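You operate a simulated robot arm through the tools that you are given. There is no shell and no other tool.

You run a simulated robot arm. Do the job below in one go: nothing can be reset, and whatever is moved stays where it is left.

## Task
Put stick four in the free slot, buff it to a shine and lay it back on the mat.
Fine: the white buffer, back where it lay. Set down upright: white buffer.

It is judged by the outcome, as a careful person would: the job done as asked, and still so three seconds after it is handed in. It fails if anything else is knocked over, pushed out of place, dropped, spilled or broken.

## Robot
A 6-joint arm with a three-finger gripper, fixed in place. Base frame: the origin is at the foot of the arm, x ahead of it, y to its left, z up; the work surface is at about z = 0.78. Lengths are in m, angles in degrees, forces in N, time in s.
Its first joint turns from -166.0 to 166.0 degrees. Payload 4.89 kg.
The tool frame sits at the grasp point between the pads (the TCP): z along the fingers, y along the line on which they close. The tips reach 0.03 m beyond it. Largest opening 0.164 m; the body of the gripper starts 0.125 m behind the TCP.
Orientation is that of the tool frame in the base frame, as a unit quaternion [x, y, z, w]. With the fingers straight down and closing along the base's y, the tool's x points along the base's -x, its y along +y and its z along -z.

## Interface
- The arm moves only by the tool jog_arm. Its argument "commands" is a list of rows, each a list of 7 numbers: the turn, a rotation vector about the tool's x, y, z in degrees, then the shift along the tool's x, y, z in cm, then the gripper command, from -1 (shut) to 1 (fully open), values between in proportion. In form: [[wx, wy, wz, tx, ty, tz, fingers], ...]. A call has 1 to 20 rows; each row shifts and turns the commanded pose from where the row before left it, along the tool's axes as they then stand. Rows are played at 5 a second. More than 0.05 m and 8.6 degrees between two rows, or a gripper value outside its range, and nothing of the call is played. A pose out of reach is approached as far as the arm can. The call stops where the force on the tool passes 40 N (or 10 N more than at its start, if that is more) or the arm is blocked; 0.2 s more then pass. The fingers move at their own pace (about 0.108 m/s each) and stop on an object; they squeeze with about 31 N. The grip force told is the motor's: it shows also when the fingers shut on nothing. Time passes only in rows, and 0.2 s behind the last, so rows that do not move let the fingers close. It gives the time, the measured TCP pose, the force on the tool (base axes), the opening and the grip force at its end, in the units of the frame above (readings bear some noise), with the torque about the TCP (base axes, N m) and any sound that the robot's microphone picked up.
- Cameras (640 x 400 px; columns grow to the right, rows downward): "scene" is fixed at [0.05, 0.6495, 1.3578]; the picture's right is [-0.36, -0.93, 0.00], its down [-0.54, 0.21, -0.82] and it looks along [0.76, -0.29, -0.58] (base axes); focal length 360 px, centre (320, 200). "wrist" rides on the gripper at [0.076, -0.002, -0.152] in the tool frame; the picture's right is [0.02, 1.00, 0.00], its down [-0.88, 0.02, -0.47] and it looks along [-0.47, 0.01, 0.88] (tool axes); focal length 247 px, centre (320, 200).
- camera(camera): a new picture of that camera. It takes no simulated time.
- lift_body(by): slides the trunk up (or, below 0, down) by that many m; the arm rides with it, the base frame stays. It gives what a move gives, with no picture.
- point_at(camera, pixels): for up to 12 pixels [column, row] of the newest picture of that camera ("zoom" is the newest enlarged one), the place [x, y, z] in the base frame of the surface seen there, good to about 0.002 m. It takes no simulated time.
- enlarge(camera, box): a new picture of the part [left, top, right, bottom] of that camera's present view, enlarged. It takes no simulated time.
- finish_job(): hands the job in; it is judged then, once.

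Unless the task says otherwise, let go and move clear before handing in.

The tools are called as name(argument=value, ...) on one line, values as JSON. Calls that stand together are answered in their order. jog_arm: Moves the arm, as the interface text tells. Its arguments: {"type":"object","properties":{"commands":{"type":"array"}},"required":["commands"]} The other tools are called the same way: lift_body (by) slides the trunk up or down; camera (camera) takes a picture; point_at (camera, pixels) gives the place of the surface under pixels of a picture; enlarge (camera, box) takes an enlarged picture of a part of a camera's view; finish_job () hands the job in.

At the start:

```text
time: 0.0
tool_pos: [0.7463, 0.4528, 1.0007]
tcp_rot: [0.0, 1.0, 0.0, 0.0]
contact_force: [-0.4, -0.5, -0.9]
wrist_torque: [-0.01, 0.02, 0.01]
width: 0.1637
grip_force: 0.0
trunk travel left (down, up): [-0.15, 0.24]
```

scene: 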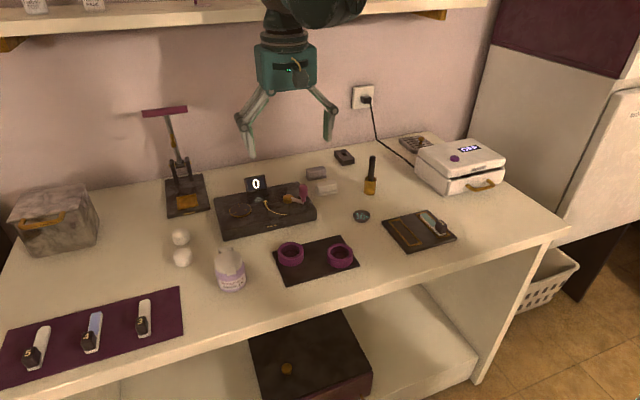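
wrist: 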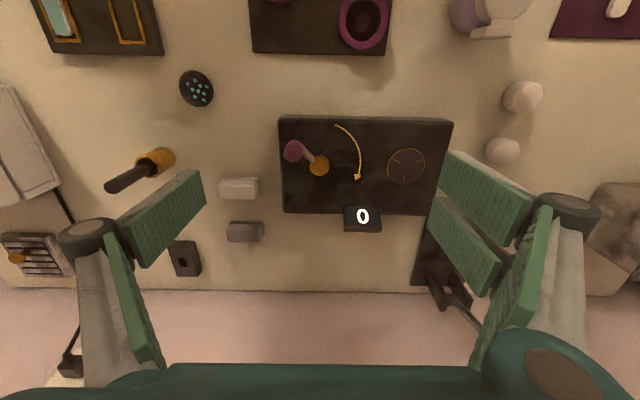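

The scene shows a purple mat with three sticks (pixels ~(37,347), (93,332), (144,318)), a tray with a stick at (433,222) and white/grey buffers near (325,187). I'll look closer at each.

enlarge(camera="scene", box=[0, 270, 200, 395])

enlarge(camera="scene", box=[370, 190, 470, 260])

enlarge(camera="scene", box=[200, 140, 390, 260])

enlarge(camera="wrist", box=[180, 80, 480, 280])

```text
3.20 times, centred on (100, 332) of scene
```

zoom: 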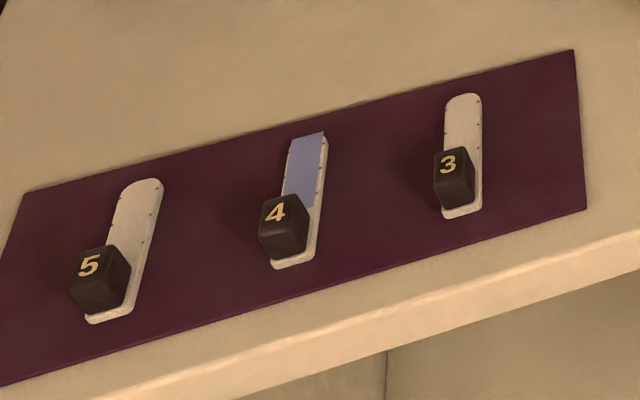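

```text
5.71 times, centred on (420, 225) of scene
```

zoom: 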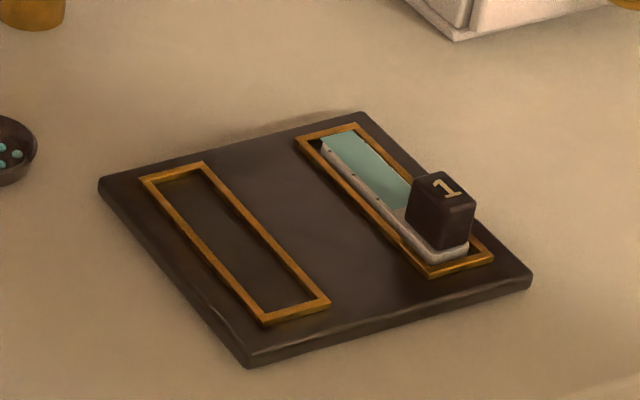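

```text
3.33 times, centred on (295, 200) of scene
```

zoom: 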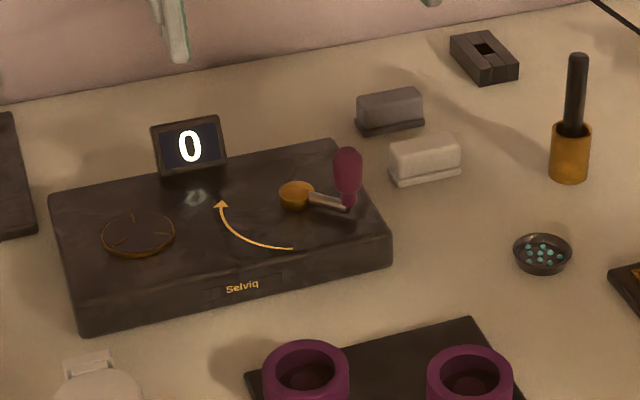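

```text
2.00 times, centred on (330, 180) of wrist
```

zoom: 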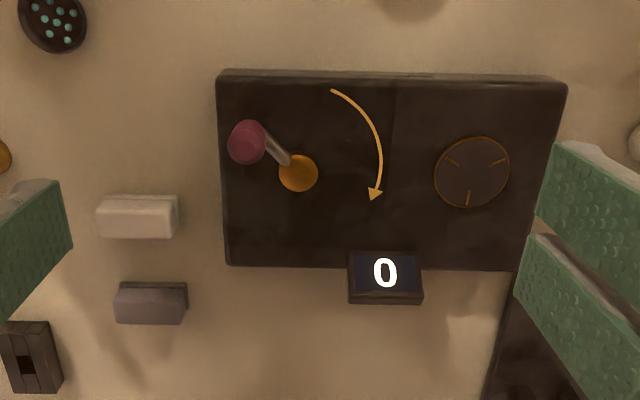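

The white buffer is at (325,187) and the free slot is the left frame on the tray at (408,235); stick 4 lies on the mat around (93,332). I'll measure these places.

enlarge(camera="scene", box=[60, 300, 124, 360])

```text
6.67 times, centred on (92, 330) of scene
```

zoom: 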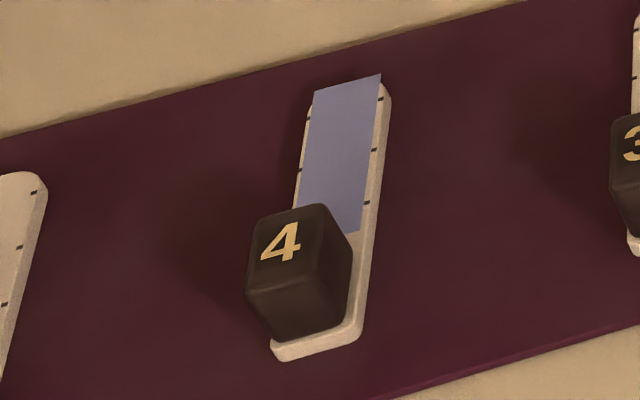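

point_at(camera="zoom", pixels=[[316, 92], [378, 78], [302, 190], [355, 228], [260, 230], [318, 208], [345, 260], [283, 290], [280, 355], [355, 335], [388, 95], [450, 200]])

enlarge(camera="scene", box=[375, 200, 465, 256])

```text
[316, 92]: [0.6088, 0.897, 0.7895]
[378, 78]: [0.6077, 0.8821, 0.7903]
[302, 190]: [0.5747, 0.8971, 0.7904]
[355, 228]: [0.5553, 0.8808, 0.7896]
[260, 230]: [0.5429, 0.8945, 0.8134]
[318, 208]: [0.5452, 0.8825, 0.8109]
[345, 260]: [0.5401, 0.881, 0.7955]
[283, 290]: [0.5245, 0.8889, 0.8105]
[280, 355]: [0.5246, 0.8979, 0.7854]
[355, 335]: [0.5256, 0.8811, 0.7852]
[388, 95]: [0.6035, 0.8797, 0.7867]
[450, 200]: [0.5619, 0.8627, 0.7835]
```

```text
7.11 times, centred on (420, 228) of scene
```

zoom: 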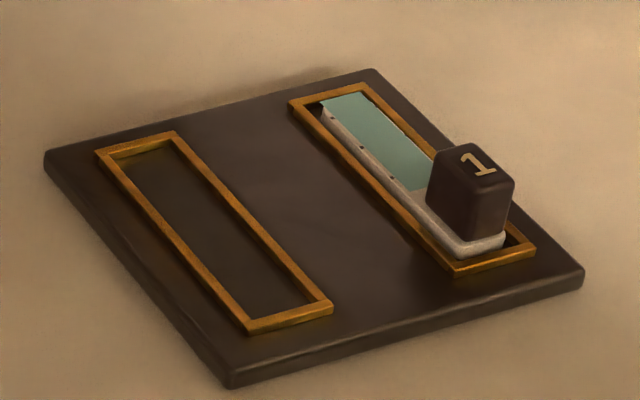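

point_at(camera="zoom", pixels=[[97, 152], [175, 135], [250, 329], [330, 306], [113, 160], [172, 143], [252, 318], [313, 300], [213, 230], [50, 160], [375, 75], [578, 280]])

point_at(camera="scene", pixels=[[317, 183], [337, 181], [318, 192], [338, 190], [327, 187], [307, 171], [325, 168], [316, 176], [85, 345], [180, 290], [408, 240], [370, 190]])

```text
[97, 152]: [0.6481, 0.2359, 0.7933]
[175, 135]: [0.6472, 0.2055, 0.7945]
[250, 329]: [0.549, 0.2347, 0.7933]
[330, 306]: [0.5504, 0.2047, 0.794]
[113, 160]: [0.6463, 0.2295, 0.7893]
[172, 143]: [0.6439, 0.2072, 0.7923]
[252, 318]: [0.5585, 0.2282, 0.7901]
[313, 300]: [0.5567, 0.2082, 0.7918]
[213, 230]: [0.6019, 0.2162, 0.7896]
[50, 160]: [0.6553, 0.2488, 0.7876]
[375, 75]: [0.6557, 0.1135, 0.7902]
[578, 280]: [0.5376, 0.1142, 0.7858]
```

```text
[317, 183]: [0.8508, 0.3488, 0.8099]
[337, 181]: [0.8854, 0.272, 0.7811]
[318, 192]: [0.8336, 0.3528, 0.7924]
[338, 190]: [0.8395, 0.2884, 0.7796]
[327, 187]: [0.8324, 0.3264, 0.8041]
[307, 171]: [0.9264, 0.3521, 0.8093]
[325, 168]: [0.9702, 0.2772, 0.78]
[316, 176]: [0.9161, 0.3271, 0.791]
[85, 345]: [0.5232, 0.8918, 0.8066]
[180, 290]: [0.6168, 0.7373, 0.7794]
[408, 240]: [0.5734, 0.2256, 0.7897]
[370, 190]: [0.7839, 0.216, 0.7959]
```

Free slot centre is about (0.599, 0.220) and stick 4 lies parallel to it with its block toward −x. I'll measure the buffer more precisely.

enlarge(camera="scene", box=[300, 160, 348, 200])

enlarge(camera="wrist", box=[200, 160, 296, 250])

```text
10.00 times, centred on (324, 180) of scene
```

zoom: 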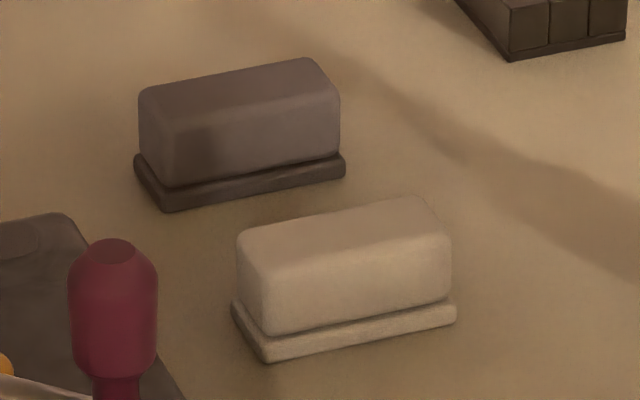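

```text
4.44 times, centred on (248, 205) of wrist
```

zoom: 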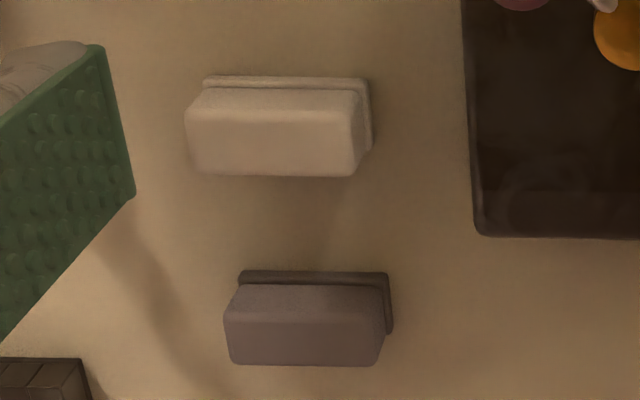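

point_at(camera="zoom", pixels=[[210, 80], [360, 80], [370, 100], [370, 145], [200, 108], [352, 108], [195, 165], [350, 165], [275, 135], [275, 79], [280, 200], [280, 320]])

enlarge(camera="scene", box=[300, 160, 348, 200])

```text
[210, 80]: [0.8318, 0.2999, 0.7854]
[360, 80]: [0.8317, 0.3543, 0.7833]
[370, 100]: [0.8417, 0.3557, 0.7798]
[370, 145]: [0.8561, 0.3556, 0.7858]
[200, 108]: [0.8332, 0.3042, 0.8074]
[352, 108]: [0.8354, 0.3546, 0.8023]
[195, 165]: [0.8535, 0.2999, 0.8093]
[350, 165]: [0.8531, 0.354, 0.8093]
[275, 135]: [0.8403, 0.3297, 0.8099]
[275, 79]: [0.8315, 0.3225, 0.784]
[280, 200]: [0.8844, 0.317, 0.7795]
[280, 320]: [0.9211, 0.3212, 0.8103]
```

```text
10.00 times, centred on (324, 180) of scene
```

zoom: 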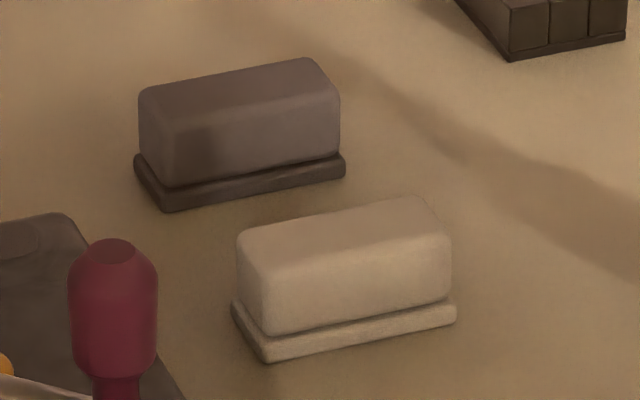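

The buffer's grip spans x≈0.834–0.855, y≈0.300–0.354, upright and square to the axes. Stick 4's block is at r≈1.04 m, possibly beyond straight-down reach, so I'll move above it at height and see what the arm attains.

jog_arm(commands=[[0, 0, 0, 1.9, 4, 0, 0], [0, 0, 0, 1.9, 4, 0, 0], [0, 0, 0, 1.9, 4, 0, 0], [0, 0, 0, 1.9, 4, 0, 0], [0, 0, 0, 1.9, 4, 0, 0], [0, 0, 0, 1.9, 4, 0, 0], [0, 0, 0, 1.9, 4, 0, 0], [0, 0, 0, 1.9, 4, 0, 0], [0, 0, 0, 1.9, 4, 0, 0], [0, 0, 0, 1.9, 4, 0, 0], [0, 0, 0, 2.1, 3.6, 0, 0], [0, 0, 0, 0, 0, 0, 0], [0, 0, 0, 0, 0, 0, 0]])

```text
time: 2.8
tool_pos: [0.5339, 0.8894, 1.0023]
tcp_rot: [0.0, 1.0, 0.0, 0.0]
contact_force: [-0.7, 0.6, -0.3]
wrist_torque: [-0.11, -0.04, 0.0]
width: 0.0821
grip_force: 0.2
trunk travel left (down, up): [-0.15, 0.24]
```

The arm attained (0.534, 0.889, 1.002) pointing straight down. I'll look with the wrist camera before descending.

camera(camera="wrist")

camera(camera="scene")

```text
taken
```

wrist: 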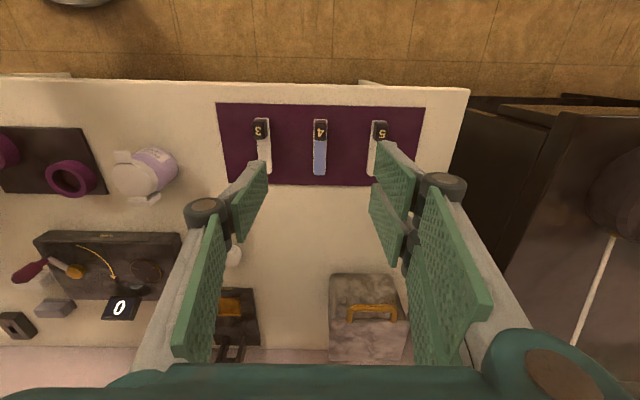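

```text
taken
```

scene: 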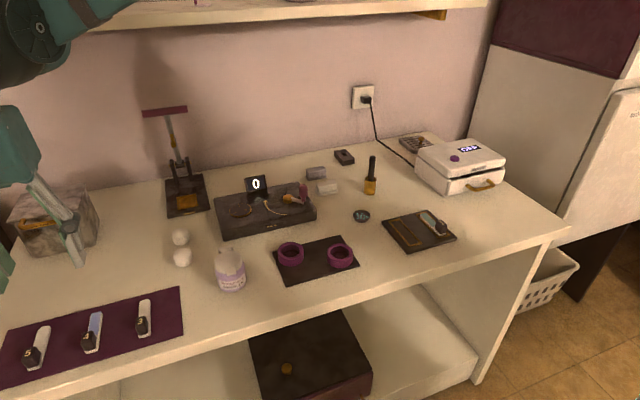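

enlarge(camera="wrist", box=[280, 105, 360, 185])

```text
5.00 times, centred on (320, 145) of wrist
```

zoom: 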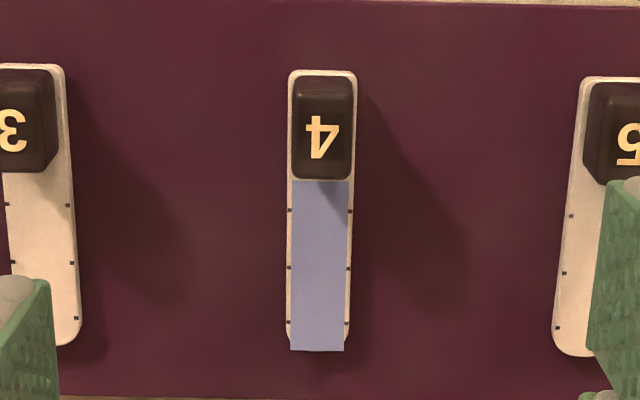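

point_at(camera="zoom", pixels=[[291, 73], [354, 74], [297, 88], [348, 88], [298, 175], [346, 175], [323, 165], [289, 330], [349, 330], [320, 346], [60, 200], [580, 200]])

```text
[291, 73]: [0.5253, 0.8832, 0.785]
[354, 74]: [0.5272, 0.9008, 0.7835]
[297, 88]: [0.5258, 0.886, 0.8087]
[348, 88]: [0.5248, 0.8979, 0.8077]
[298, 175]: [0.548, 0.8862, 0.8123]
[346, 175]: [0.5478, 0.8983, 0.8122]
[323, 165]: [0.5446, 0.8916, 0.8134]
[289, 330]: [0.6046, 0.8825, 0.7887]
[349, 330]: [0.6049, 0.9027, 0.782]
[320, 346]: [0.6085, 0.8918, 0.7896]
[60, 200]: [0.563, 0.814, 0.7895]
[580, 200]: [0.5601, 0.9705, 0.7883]
```

Block 4 spans x≈0.525–0.548, y≈0.884–0.898, top z≈0.813. I'll narrow the fingers to ~50 mm and descend partway to check reach.

jog_arm(commands=[[0, 0, 0, -0.2, 0.1, 3, -0.4], [0, 0, 0, 0, 0, 3, -0.4], [0, 0, 0, 0, 0, 3, -0.4], [0, 0, 0, 0, 0, 3, -0.4], [0, 0, 0, 0, 0, 0, -0.4]])

```text
time: 4.0
tool_pos: [0.5371, 0.8888, 0.8804]
tcp_rot: [0.0, 1.0, 0.001, 0.0]
contact_force: [-1.0, -0.3, -0.3]
wrist_torque: [0.02, 0.0, -0.02]
width: 0.0492
grip_force: 0.0
trunk travel left (down, up): [-0.15, 0.24]
```

It reaches. I'll check alignment with the wrist view before the final descent.

camera(camera="wrist")

enlarge(camera="scene", box=[20, 250, 180, 350])

```text
taken
```

wrist: 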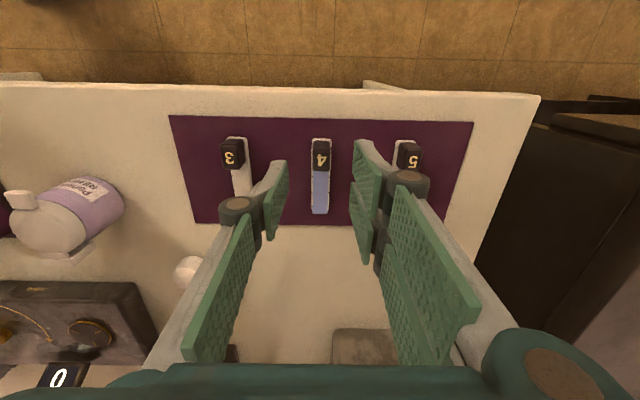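

```text
4.00 times, centred on (100, 300) of scene
```

zoom: 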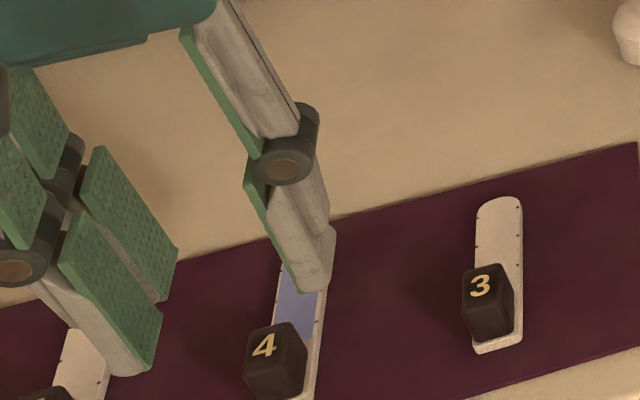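

Fingers straddle block 4 evenly. Descending to TCP z≈0.822 and closing gently.

jog_arm(commands=[[0, 0, 0, 0, 0.1, 2, -0.4], [0, 0, 0, 0, 0, 2, -0.4], [0, 0, 0, 0, 0, 1, -0.4], [0, 0, 0, 0, 0, 0.8, -0.5], [0, 0, 0, 0, 0, 0, -0.6], [0, 0, 0, 0, 0, 0, -0.7]])

```text
time: 5.4
tool_pos: [0.5396, 0.8897, 0.8236]
tcp_rot: [0.0, 1.0, 0.0, 0.0]
contact_force: [0.4, -0.4, -1.0]
wrist_torque: [0.0, -0.01, -0.01]
width: 0.0247
grip_force: 0.0
trunk travel left (down, up): [-0.15, 0.24]
```

enlarge(camera="wrist", box=[260, 100, 380, 220])

enlarge(camera="scene", box=[50, 290, 140, 360])

```text
3.33 times, centred on (320, 160) of wrist
```

zoom: 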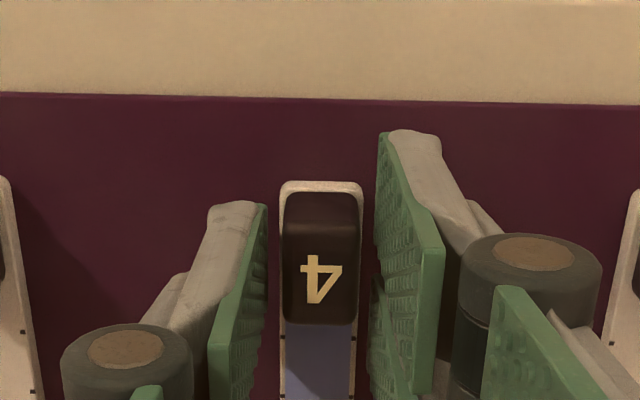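

```text
5.71 times, centred on (95, 325) of scene
```

zoom: 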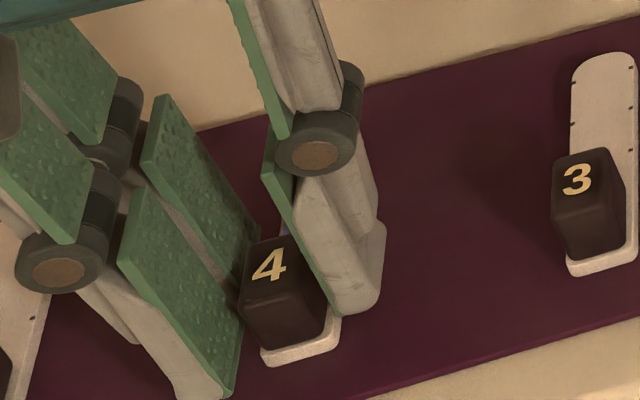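

The fingers look slightly offset from each other fore-aft; I'll measure pad points before closing.

point_at(camera="zoom", pixels=[[235, 385], [120, 260], [243, 318], [150, 170], [255, 245], [345, 312], [265, 160], [380, 225], [365, 300], [290, 230], [330, 300], [205, 390]])

camera(camera="wrist")

```text
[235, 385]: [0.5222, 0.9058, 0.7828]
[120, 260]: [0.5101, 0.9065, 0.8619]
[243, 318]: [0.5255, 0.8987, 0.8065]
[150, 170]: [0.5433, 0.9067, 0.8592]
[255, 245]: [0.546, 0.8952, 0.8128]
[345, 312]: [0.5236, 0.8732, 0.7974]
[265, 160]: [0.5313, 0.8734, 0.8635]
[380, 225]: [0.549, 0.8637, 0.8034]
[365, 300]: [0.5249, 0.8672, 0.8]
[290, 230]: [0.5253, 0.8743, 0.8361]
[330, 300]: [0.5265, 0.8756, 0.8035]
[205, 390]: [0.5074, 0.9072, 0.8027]
```

```text
taken
```

wrist: 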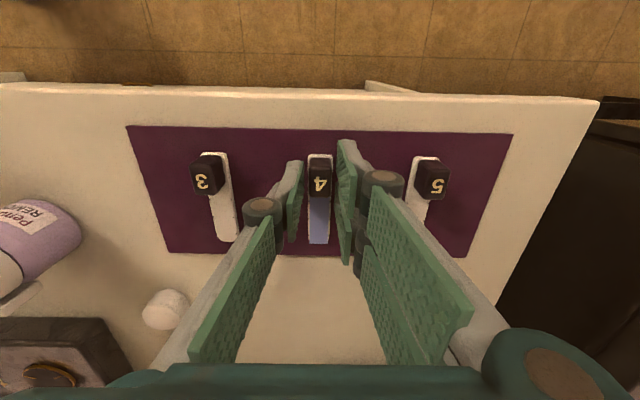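

enlarge(camera="wrist", box=[270, 130, 420, 280])

enlarge(camera="scene", box=[20, 270, 140, 370])

```text
2.67 times, centred on (345, 205) of wrist
```

zoom: 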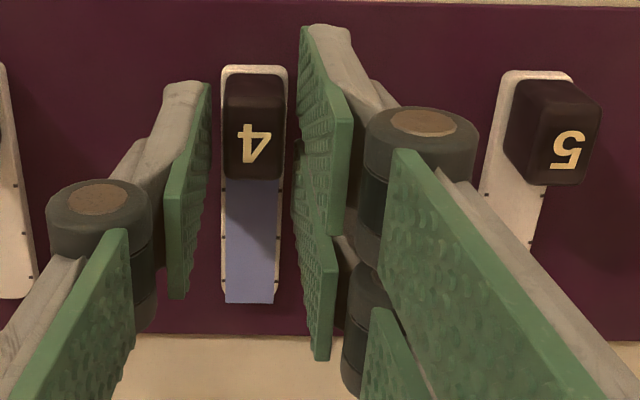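

```text
4.00 times, centred on (80, 320) of scene
```

zoom: 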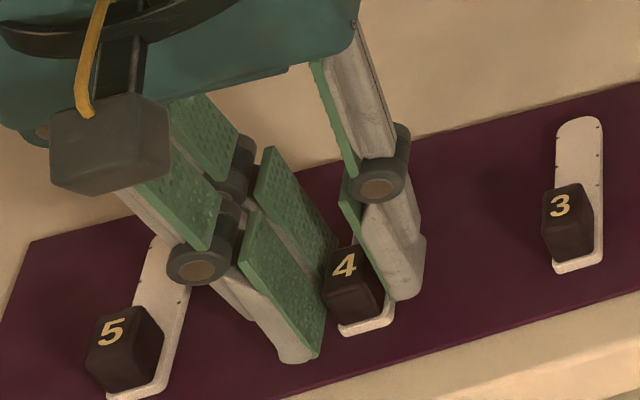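

The +y side is a pair of pads straddling the TCP, the −y side a single pad; all overlap block 4. Closing now.

jog_arm(commands=[[0, 0, 0, 0, 0, 0, -0.8], [0, 0, 0, 0, 0, 0, -0.9], [0, 0, 0, 0, 0, 0, -1], [0, 0, 0, 0, 0, 0, -1], [0, 0, 0, 0, 0, 0, -1]])

enlarge(camera="wrist", box=[270, 130, 420, 280])

enlarge(camera="scene", box=[50, 290, 140, 360])

```text
time: 6.6
tool_pos: [0.5381, 0.8911, 0.8238]
tcp_rot: [0.0, 1.0, 0.0, 0.0]
contact_force: [0.3, 0.0, -0.3]
wrist_torque: [0.01, 0.0, -0.01]
width: 0.016
grip_force: 30.9
trunk travel left (down, up): [-0.15, 0.24]
```

```text
2.67 times, centred on (345, 205) of wrist
```

zoom: 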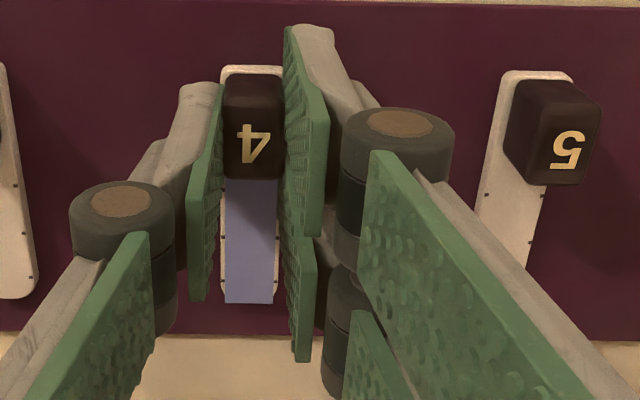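

```text
5.71 times, centred on (95, 325) of scene
```

zoom: 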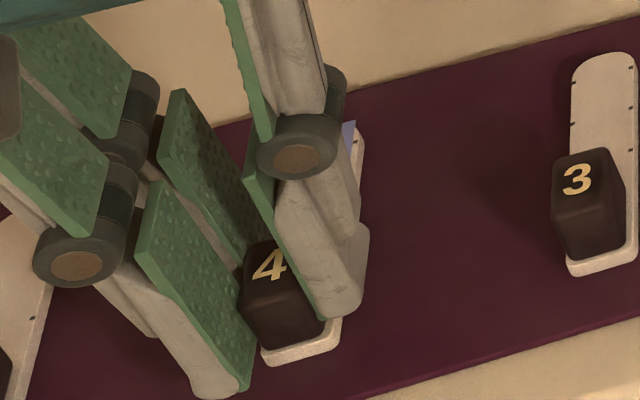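

Gripped (16 mm, 31 N). Lifting slowly straight up, then checking.

jog_arm(commands=[[0, 0, 0, 0, 0, -0.5, -1], [0, 0, 0, 0, 0, -1, -1], [0, 0, 0, 0, 0, -2, -1], [0, 0, 0, 0, 0, -3, -1], [0, 0, 0, 0, 0, -4, -1], [0, 0, 0, 0, 0, -4, -1], [0, 0, 0, 0, 0, -4, -1], [0, 0, 0, 0, 0, 0, -1]])

camera(camera="wrist")

camera(camera="scene")

```text
time: 8.4
tool_pos: [0.537, 0.8886, 1.0096]
tcp_rot: [0.0, 1.0, 0.0, 0.0]
contact_force: [-0.2, -0.3, 0.5]
wrist_torque: [0.03, -0.02, 0.01]
width: 0.0159
grip_force: 30.7
trunk travel left (down, up): [-0.15, 0.24]
```

```text
taken
```

wrist: 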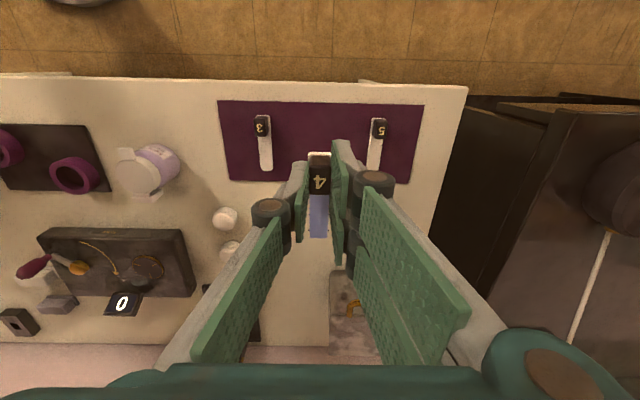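

```text
taken
```

scene: 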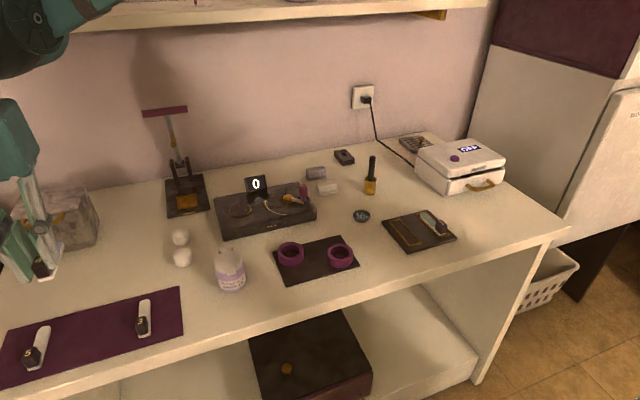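

Stick 4 is held level with no change in grip. Travelling above the free slot at z≈1.0.

jog_arm(commands=[[0, 0, 0, -0.2, -2, 0, -1], [0, 0, 0, -0.2, -4, 0, -1], [0, 0, 0, -0.2, -4.5, 0, -1], [0, 0, 0, -0.2, -4.5, 0, -1], [0, 0, 0, -0.2, -4.5, 0, -1], [0, 0, 0, -0.2, -4.5, 0, -1], [0, 0, 0, -0.2, -4.5, 0, -1], [0, 0, 0, -0.2, -4.5, 0, -1], [0, 0, 0, -0.2, -4.5, 0, -1], [0, 0, 0, -0.2, -4.5, 0, -1], [0, 0, 0, -0.2, -4.5, 0, -1], [0, 0, 0, -0.2, -4.5, 0, -1], [0, 0, 0, -0.2, -4.5, 0, -1], [0, 0, 0, -0.2, -4.5, 0, -1], [0, 0, 0, -0.2, -4.5, 0, -1], [0, 0, 0, -0.2, -2.55, 0, -1], [0, 0, 0, 0, 0, 0, -1], [0, 0, 0, 0, 0, 0, -1]])

camera(camera="wrist")

camera(camera="scene")

```text
time: 12.2
tool_pos: [0.5708, 0.2202, 1.0096]
tcp_rot: [0.0, 1.0, -0.001, 0.0]
contact_force: [-0.5, 0.2, -0.2]
wrist_torque: [0.02, -0.01, 0.01]
width: 0.016
grip_force: 30.8
trunk travel left (down, up): [-0.15, 0.24]
```

```text
taken
```

wrist: 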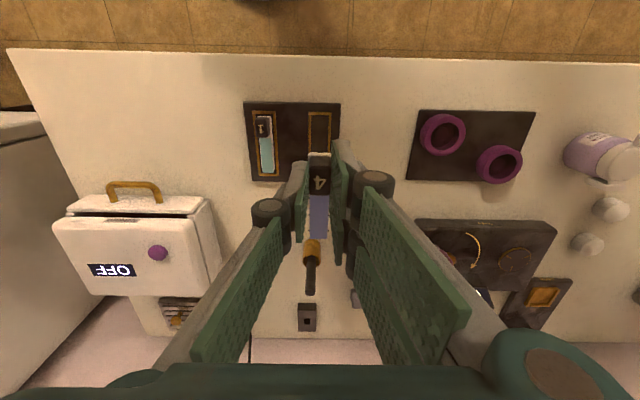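

```text
taken
```

scene: 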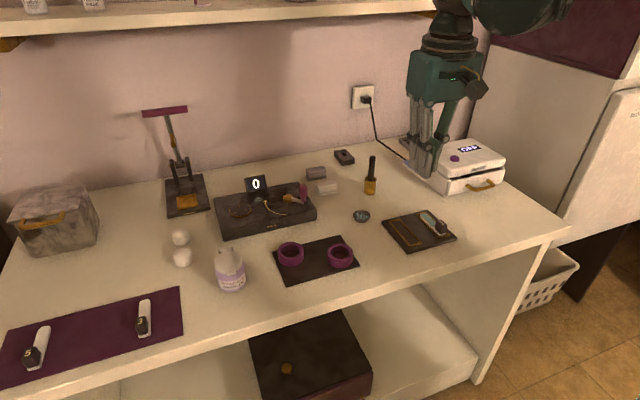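

Above the slot now. I'll measure both the held stick and the slot frame with the wrist camera.

enlarge(camera="wrist", box=[240, 95, 350, 195])

```text
4.00 times, centred on (295, 145) of wrist
```

zoom: 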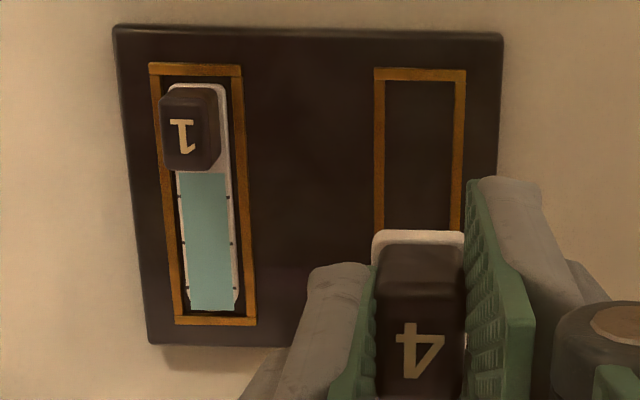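

point_at(camera="zoom", pixels=[[380, 74], [460, 75], [390, 80], [450, 82], [379, 150], [460, 150], [378, 234], [459, 234], [420, 245], [150, 68], [252, 320], [184, 322]])

enlarge(camera="wrist", box=[280, 140, 360, 250])

```text
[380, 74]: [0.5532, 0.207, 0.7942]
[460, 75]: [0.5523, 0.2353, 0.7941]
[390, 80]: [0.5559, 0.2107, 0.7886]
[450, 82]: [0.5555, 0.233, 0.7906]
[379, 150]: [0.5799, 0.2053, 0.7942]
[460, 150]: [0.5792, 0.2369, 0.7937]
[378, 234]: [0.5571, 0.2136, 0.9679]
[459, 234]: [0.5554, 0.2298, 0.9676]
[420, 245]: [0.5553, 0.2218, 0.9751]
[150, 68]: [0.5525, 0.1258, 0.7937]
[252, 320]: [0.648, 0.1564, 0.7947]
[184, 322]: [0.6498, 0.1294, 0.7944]
```

```text
3.64 times, centred on (320, 195) of wrist
```

zoom: 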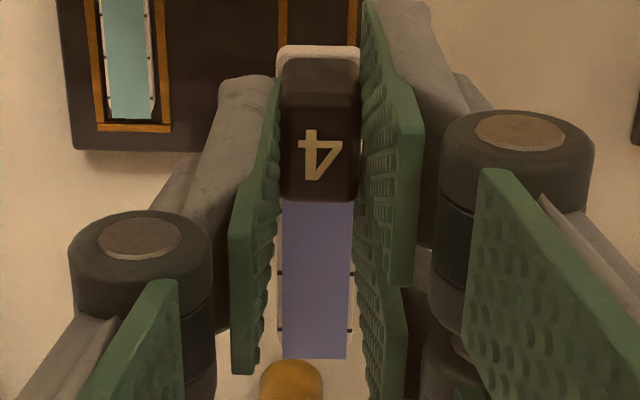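

The stick (y≈0.2215) lines up with the slot (y≈0.221); x needs about +2 mm. Descending partway to re-check.

jog_arm(commands=[[0, 0, 0, -0.2, 0, 3, -1], [0, 0, 0, 0, 0, 4, -1], [0, 0, 0, 0, 0, 4, -1], [0, 0, 0, 0, 0, 3, -1], [0, 0, 0, 0, 0, 1.5, -1], [0, 0, 0, 0, 0, 0, -1], [0, 0, 0, 0, 0, 0, -1]])

enlarge(camera="wrist", box=[260, 120, 380, 240])

enlarge(camera="scene", box=[360, 175, 470, 255])

```text
time: 13.8
tool_pos: [0.5742, 0.2208, 0.8541]
tcp_rot: [-0.001, 1.0, 0.0, -0.001]
contact_force: [-0.3, -0.3, -0.9]
wrist_torque: [-0.02, 0.03, 0.01]
width: 0.0159
grip_force: 31.1
trunk travel left (down, up): [-0.15, 0.24]
```

```text
3.33 times, centred on (320, 180) of wrist
```

zoom: 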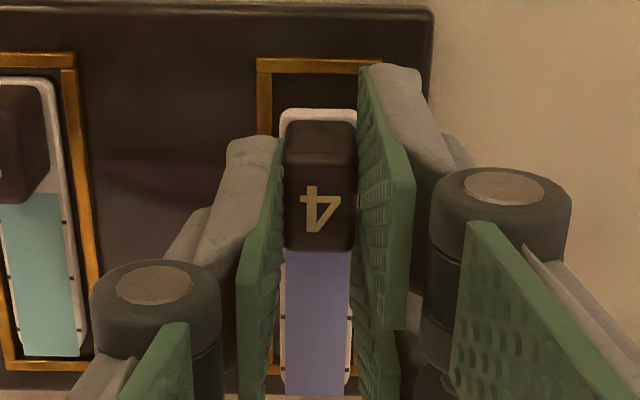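

```text
5.00 times, centred on (415, 215) of scene
```

zoom: 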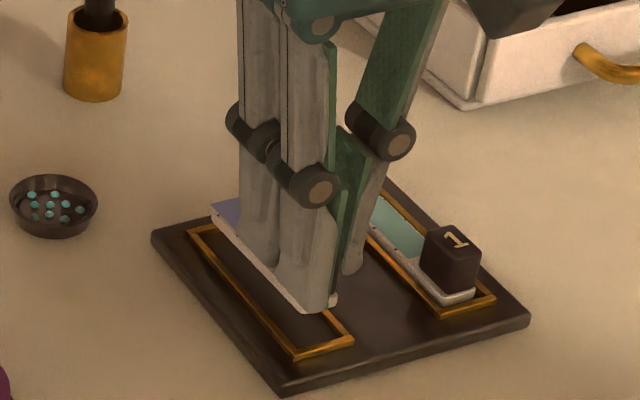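

point_at(camera="zoom", pixels=[[333, 300], [305, 312], [214, 212], [222, 222], [238, 203], [188, 231], [295, 355], [350, 340], [212, 245], [320, 322]])

enlarge(camera="wrist", box=[260, 120, 380, 240])

```text
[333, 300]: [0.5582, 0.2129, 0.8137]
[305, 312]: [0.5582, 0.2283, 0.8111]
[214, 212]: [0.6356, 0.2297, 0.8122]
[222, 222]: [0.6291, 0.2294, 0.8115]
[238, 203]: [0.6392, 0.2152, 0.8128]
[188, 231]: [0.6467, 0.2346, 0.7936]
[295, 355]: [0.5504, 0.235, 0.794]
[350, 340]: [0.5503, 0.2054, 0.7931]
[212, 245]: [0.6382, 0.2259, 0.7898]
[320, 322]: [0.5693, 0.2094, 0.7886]
```

```text
3.33 times, centred on (320, 180) of wrist
```

zoom: 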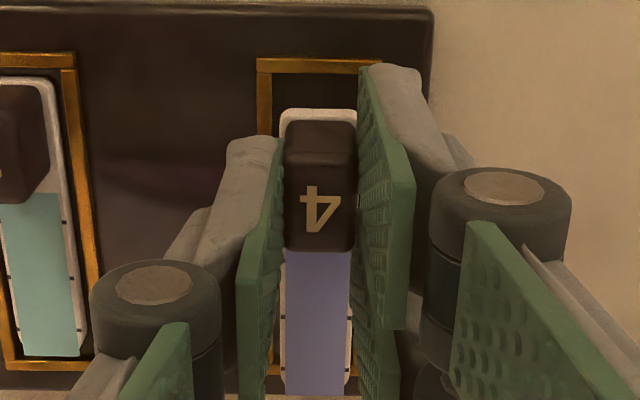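

Scene measurements: stick x 0.558–0.642, y≈0.2202 versus slot centre (0.599, 0.2202) — aligned. Lowering slowly into the slot.

jog_arm(commands=[[0, 0, 0, 0, 0, 0.8, -1], [0, 0, 0, 0, 0, 0.5, -1], [0, 0, 0, 0, 0, 0.4, -1], [0, 0, 0, 0, 0, 0.3, -1], [0, 0, 0, 0, 0, 0.2, -1], [0, 0, 0, 0, 0, 0.1, -1], [0, 0, 0, 0, 0, 0, -1]])

enlarge(camera="wrist", box=[260, 120, 380, 240])

enlarge(camera="scene", box=[370, 185, 470, 255])

```text
time: 15.4
tool_pos: [0.5727, 0.22, 0.8311]
tcp_rot: [0.0, 1.0, 0.0, 0.002]
contact_force: [-0.6, 1.2, 26.8]
wrist_torque: [0.0, -0.01, 0.04]
width: 0.0158
grip_force: 30.9
trunk travel left (down, up): [-0.15, 0.24]
```

```text
3.33 times, centred on (320, 180) of wrist
```

zoom: 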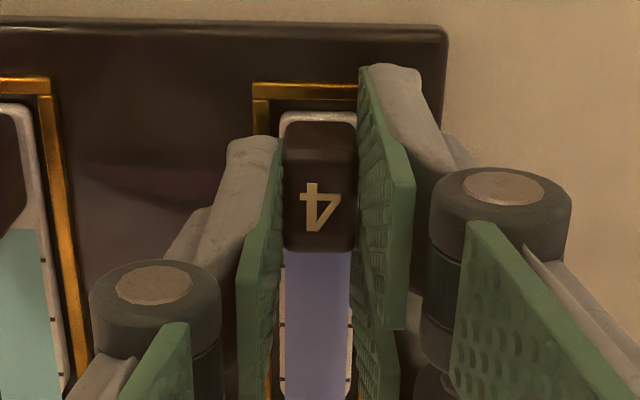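

```text
5.71 times, centred on (420, 220) of scene
```

zoom: 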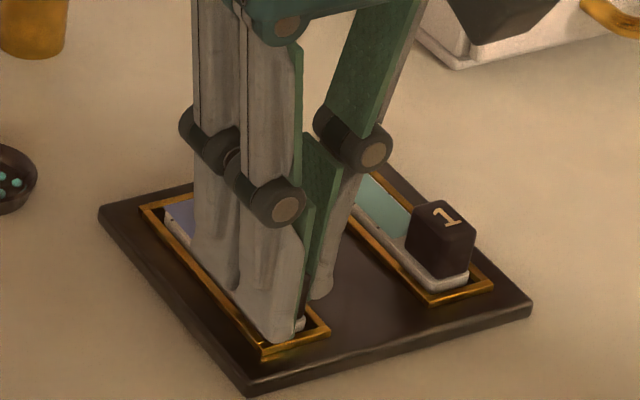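

Contact force 27 N at z 0.831; I'll check whether the stick is on the slot floor, comparing with stick 1's heights.

point_at(camera="zoom", pixels=[[175, 210], [185, 222], [170, 218], [380, 205], [395, 215], [300, 325], [255, 340], [440, 205], [200, 250], [148, 210]])

```text
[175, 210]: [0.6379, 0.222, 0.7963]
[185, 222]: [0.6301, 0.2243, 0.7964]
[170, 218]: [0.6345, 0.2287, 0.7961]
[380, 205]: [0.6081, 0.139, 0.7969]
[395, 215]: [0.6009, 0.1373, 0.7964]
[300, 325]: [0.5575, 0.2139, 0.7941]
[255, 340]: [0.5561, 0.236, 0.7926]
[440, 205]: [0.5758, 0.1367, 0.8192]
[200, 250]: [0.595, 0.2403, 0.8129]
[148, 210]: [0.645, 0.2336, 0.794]
```

Nail surface z≈0.796, equal to stick 1's, so stick 4 is seated. Relieving the press by 1 mm and opening.

jog_arm(commands=[[0, 0, 0, 0, 0, -0.1, -1], [0, 0, 0, 0, 0, 0, -0.75], [0, 0, 0, 0, 0, 0, -0.6], [0, 0, 0, 0, 0, 0, -0.5], [0, 0, 0, 0, 0, 0, -0.5], [0, 0, 0, 0, 0, -1, -0.5], [0, 0, 0, 0, 0, -3, -0.5], [0, 0, 0, 0, 0, -4, -0.5], [0, 0, 0, 0, 0, -4, -0.5], [0, 0, 0, 0, 0, -4, -0.5], [0, 0, 0, 0, 0, 0, -0.5]])

camera(camera="wrist")

enlarge(camera="scene", box=[370, 185, 470, 255])

```text
time: 17.8
tool_pos: [0.5726, 0.2216, 0.9951]
tcp_rot: [0.0, 1.0, 0.0, 0.0]
contact_force: [-0.2, 0.3, -0.3]
wrist_torque: [0.02, -0.05, 0.0]
width: 0.041
grip_force: 0.1
trunk travel left (down, up): [-0.15, 0.24]
```

```text
taken
```

wrist: 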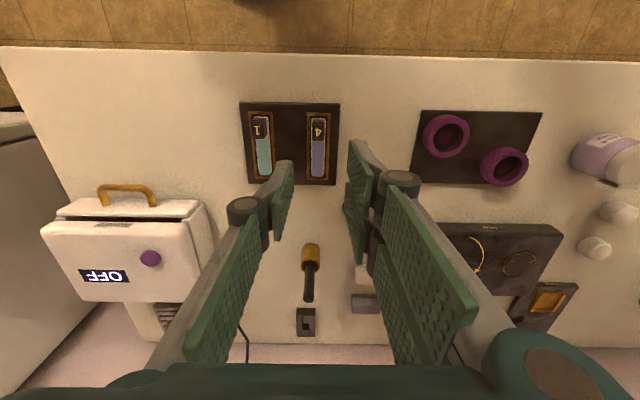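

```text
5.71 times, centred on (420, 220) of scene
```

zoom: 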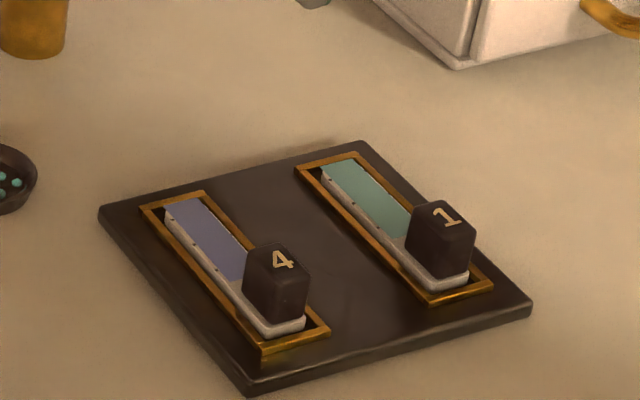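

Stick 4 sits fully inside the slot. Next I'll rotate the gripper −90° about its axis so it closes along x for the white buffer.

jog_arm(commands=[[0, 0, -8.181818, 0, 0, 0, -0.4], [0, 0, -8.181818, 0, 0, 0, -0.4], [0, 0, -8.181818, 0, 0, 0, -0.4], [0, 0, -8.181818, 0, 0, 0, -0.4], [0, 0, -8.181818, 0, 0, 0, -0.4], [0, 0, -8.181818, 0, 0, 0, -0.4], [0, 0, -8.181818, 0, 0, 0, -0.4], [0, 0, -8.181818, 0, 0, 0, -0.4], [0, 0, -8.181818, 0, 0, 0, -0.4], [0, 0, -8.181818, 0, 0, 0, -0.4], [0, 0, -8.18182, 0, 0, 0, -0.4], [0, 0, 0, 0, 0, 0, -0.4]])

```text
time: 20.4
tool_pos: [0.5704, 0.2214, 0.9916]
tcp_rot: [0.708, -0.706, 0.0, 0.001]
contact_force: [0.0, -0.2, 0.8]
wrist_torque: [-0.01, -0.03, 0.01]
width: 0.0491
grip_force: 0.0
trunk travel left (down, up): [-0.15, 0.24]
```

Orientation is right (closing along x). Moving above the white buffer.

jog_arm(commands=[[0, 0, 0, -1.52, -3.91, 0, -0.4], [0, 0, 0, -1.52, -3.91, 0, -0.4], [0, 0, 0, -1.52, -3.91, 0, -0.4], [0, 0, 0, -1.52, -3.91, 0, -0.4], [0, 0, 0, -1.53, -3.91, 0, -0.4], [0, 0, 0, -1.53, -3.91, 0, -0.4], [0, 0, 0, -1.53, -3.91, 0, -0.4], [0, 0, 0, 0, 0, 0, -0.4], [0, 0, 0, 0, 0, 0, -0.4]])

camera(camera="wrist")

camera(camera="scene")

```text
time: 22.4
tool_pos: [0.8467, 0.3236, 0.9911]
tcp_rot: [-0.706, 0.708, 0.0, 0.0]
contact_force: [0.2, 0.2, 0.0]
wrist_torque: [-0.05, 0.13, -0.02]
width: 0.0492
grip_force: 0.0
trunk travel left (down, up): [-0.15, 0.24]
```

```text
taken
```

wrist: 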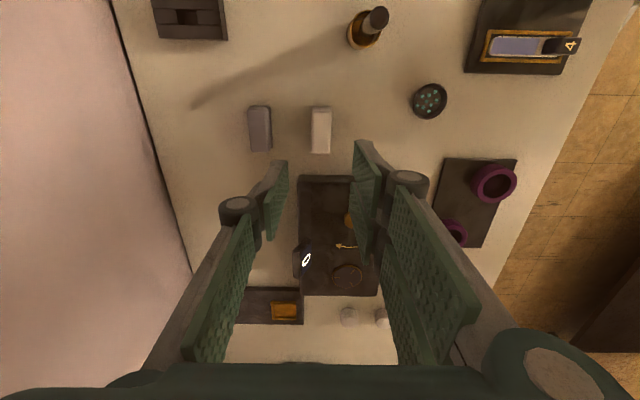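

```text
taken
```

scene: 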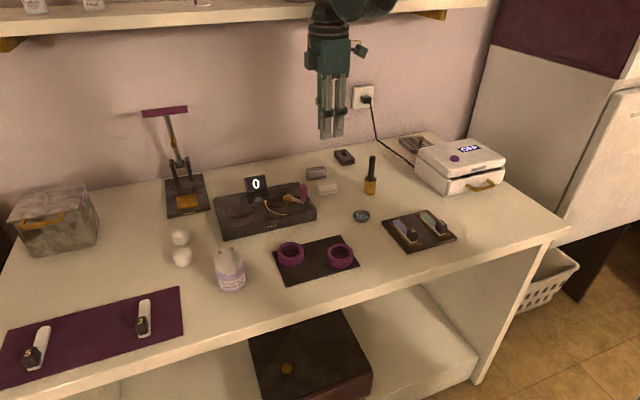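

enlarge(camera="wrist", box=[270, 90, 370, 170])

```text
5.00 times, centred on (320, 130) of wrist
```

zoom: 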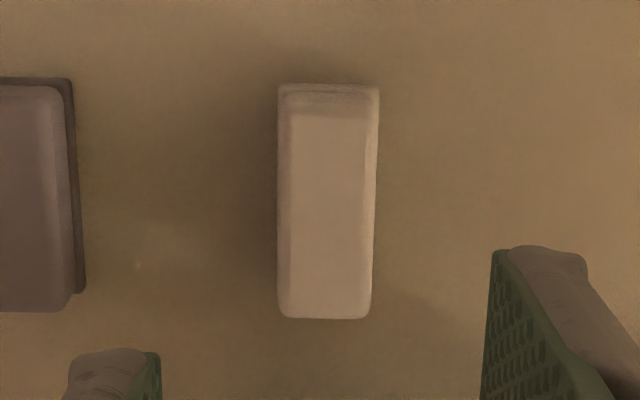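

point_at(camera="zoom", pixels=[[281, 88], [377, 90], [279, 200], [375, 200], [295, 120], [365, 120], [285, 300], [365, 300], [325, 310], [325, 105], [325, 200], [85, 280]])

```text
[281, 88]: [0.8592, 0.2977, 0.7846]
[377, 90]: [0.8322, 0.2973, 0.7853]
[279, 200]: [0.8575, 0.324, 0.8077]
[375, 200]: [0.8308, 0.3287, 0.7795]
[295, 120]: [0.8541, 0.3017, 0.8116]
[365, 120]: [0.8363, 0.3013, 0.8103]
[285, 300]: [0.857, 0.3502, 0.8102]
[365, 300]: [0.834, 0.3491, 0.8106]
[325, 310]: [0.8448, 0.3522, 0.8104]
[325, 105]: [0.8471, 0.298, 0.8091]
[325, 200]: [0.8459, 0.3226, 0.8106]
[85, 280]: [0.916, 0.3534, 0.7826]
```

point_at(camera="scene", pixels=[[303, 186], [303, 195], [300, 200], [312, 205], [372, 160], [370, 185]])

jog_arm(commands=[[0, 0, 0, 0, 0, 3, -0.4], [0, 0, 0, 0, 0, 3, -0.4], [0, 0, 0, 0, 0, 3, -0.4], [0, 0, 0, 0, 0, 0, -0.4]])

camera(camera="wrist")

enlarge(camera="scene", box=[270, 110, 390, 210])

```text
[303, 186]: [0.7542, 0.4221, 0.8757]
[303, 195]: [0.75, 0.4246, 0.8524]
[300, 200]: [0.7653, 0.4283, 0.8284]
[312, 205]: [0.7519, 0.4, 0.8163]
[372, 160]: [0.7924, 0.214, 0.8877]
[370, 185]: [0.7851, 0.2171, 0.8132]
```

```text
time: 23.4
tool_pos: [0.8482, 0.3257, 0.9012]
tcp_rot: [0.707, -0.707, 0.0, 0.0]
contact_force: [-0.7, -0.5, -1.0]
wrist_torque: [0.0, 0.06, -0.02]
width: 0.0492
grip_force: 0.0
trunk travel left (down, up): [-0.15, 0.24]
```

```text
taken
```

wrist: 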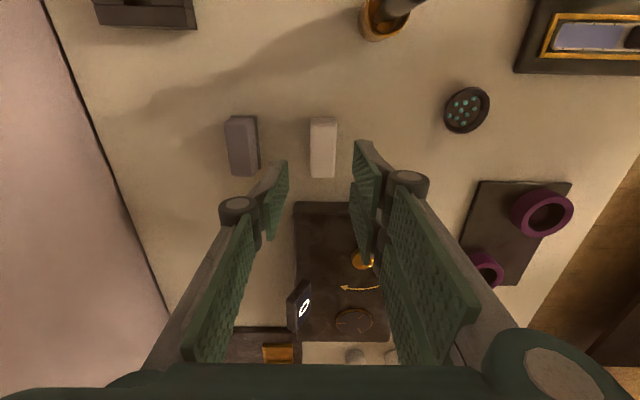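

```text
4.00 times, centred on (330, 160) of scene
```

zoom: 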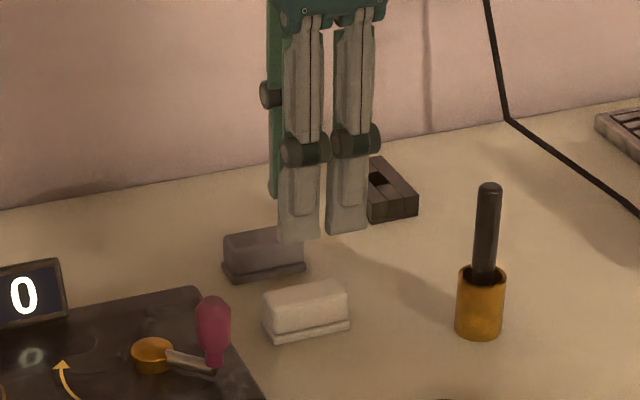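

Clearances are fine (knob at y≈0.42, bottle at y≈0.215). Descending over the buffer, then closing gently above its base flange.

jog_arm(commands=[[0, 0, 0, 0, 0, 3, -0.4], [0, 0, 0, 0, 0, 2.5, -0.4], [0, 0, 0, 0, 0, 1.5, -0.4], [0, 0, 0, 0, 0, 0.8, -0.4], [0, 0, 0, 0, 0, 0, -0.5], [0, 0, 0, 0, 0, 0, -0.6]])

enlarge(camera="wrist", box=[240, 100, 420, 240])

enlarge(camera="scene", box=[290, 150, 360, 210])

```text
time: 24.8
tool_pos: [0.8474, 0.3263, 0.8243]
tcp_rot: [0.707, -0.707, 0.0, 0.0]
contact_force: [0.4, 0.6, -0.7]
wrist_torque: [-0.01, 0.02, -0.01]
width: 0.0329
grip_force: 0.0
trunk travel left (down, up): [-0.15, 0.24]
```

```text
2.86 times, centred on (330, 170) of wrist
```

zoom: 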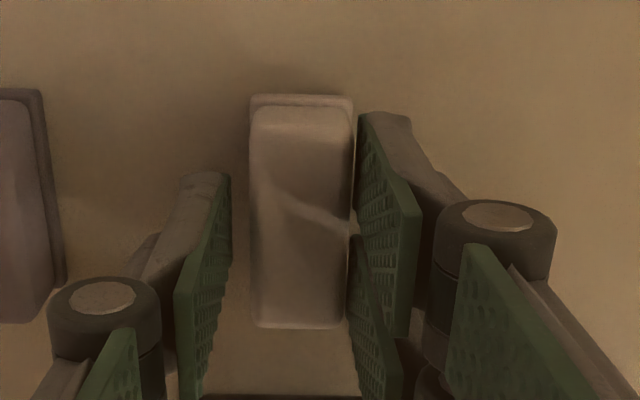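

```text
6.67 times, centred on (325, 180) of scene
```

zoom: 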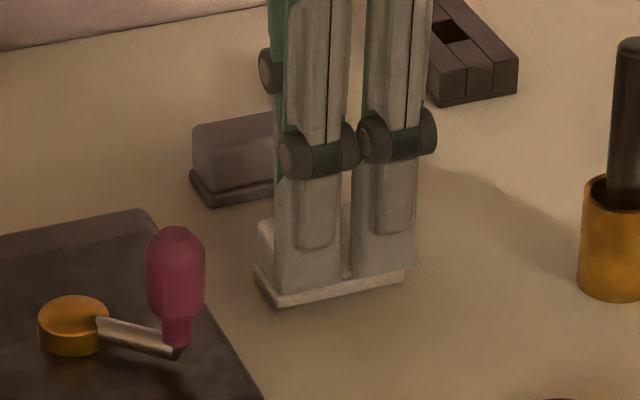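

jog_arm(commands=[[0, 0, 0, 0, 0.1, 0, -0.62], [0, 0, 0, 0, 0, 0, -0.66], [0, 0, 0, 0, 0, 0, -0.7], [0, 0, 0, 0, 0, 0, -0.8], [0, 0, 0, 0, 0, 0, -1], [0, 0, 0, 0, 0, 0, -1], [0, 0, 0, 0, 0, 0, -1]])

enlarge(camera="wrist", box=[240, 100, 420, 240])

enlarge(camera="scene", box=[290, 150, 360, 210])

```text
time: 26.4
tool_pos: [0.8445, 0.3269, 0.8251]
tcp_rot: [0.708, -0.706, 0.0, 0.0]
contact_force: [-0.3, 1.7, 0.4]
wrist_torque: [-0.01, -0.01, 0.0]
width: 0.0249
grip_force: 31.4
trunk travel left (down, up): [-0.15, 0.24]
```

```text
2.86 times, centred on (330, 170) of wrist
```

zoom: 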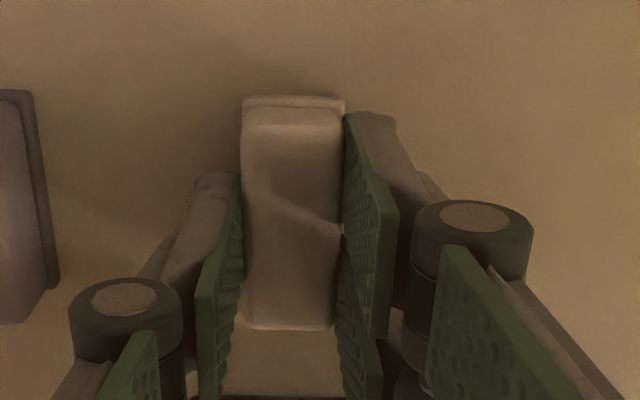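

```text
6.67 times, centred on (325, 180) of scene
```

zoom: 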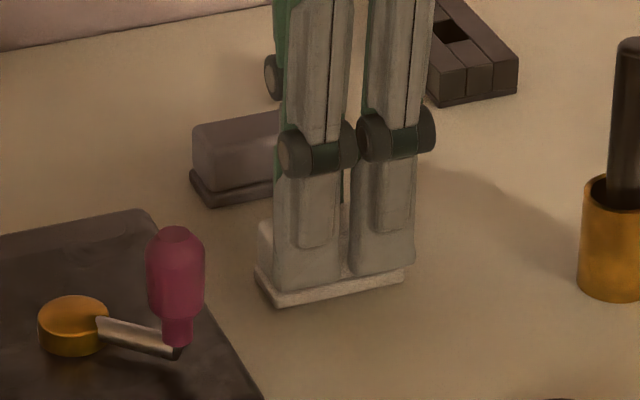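

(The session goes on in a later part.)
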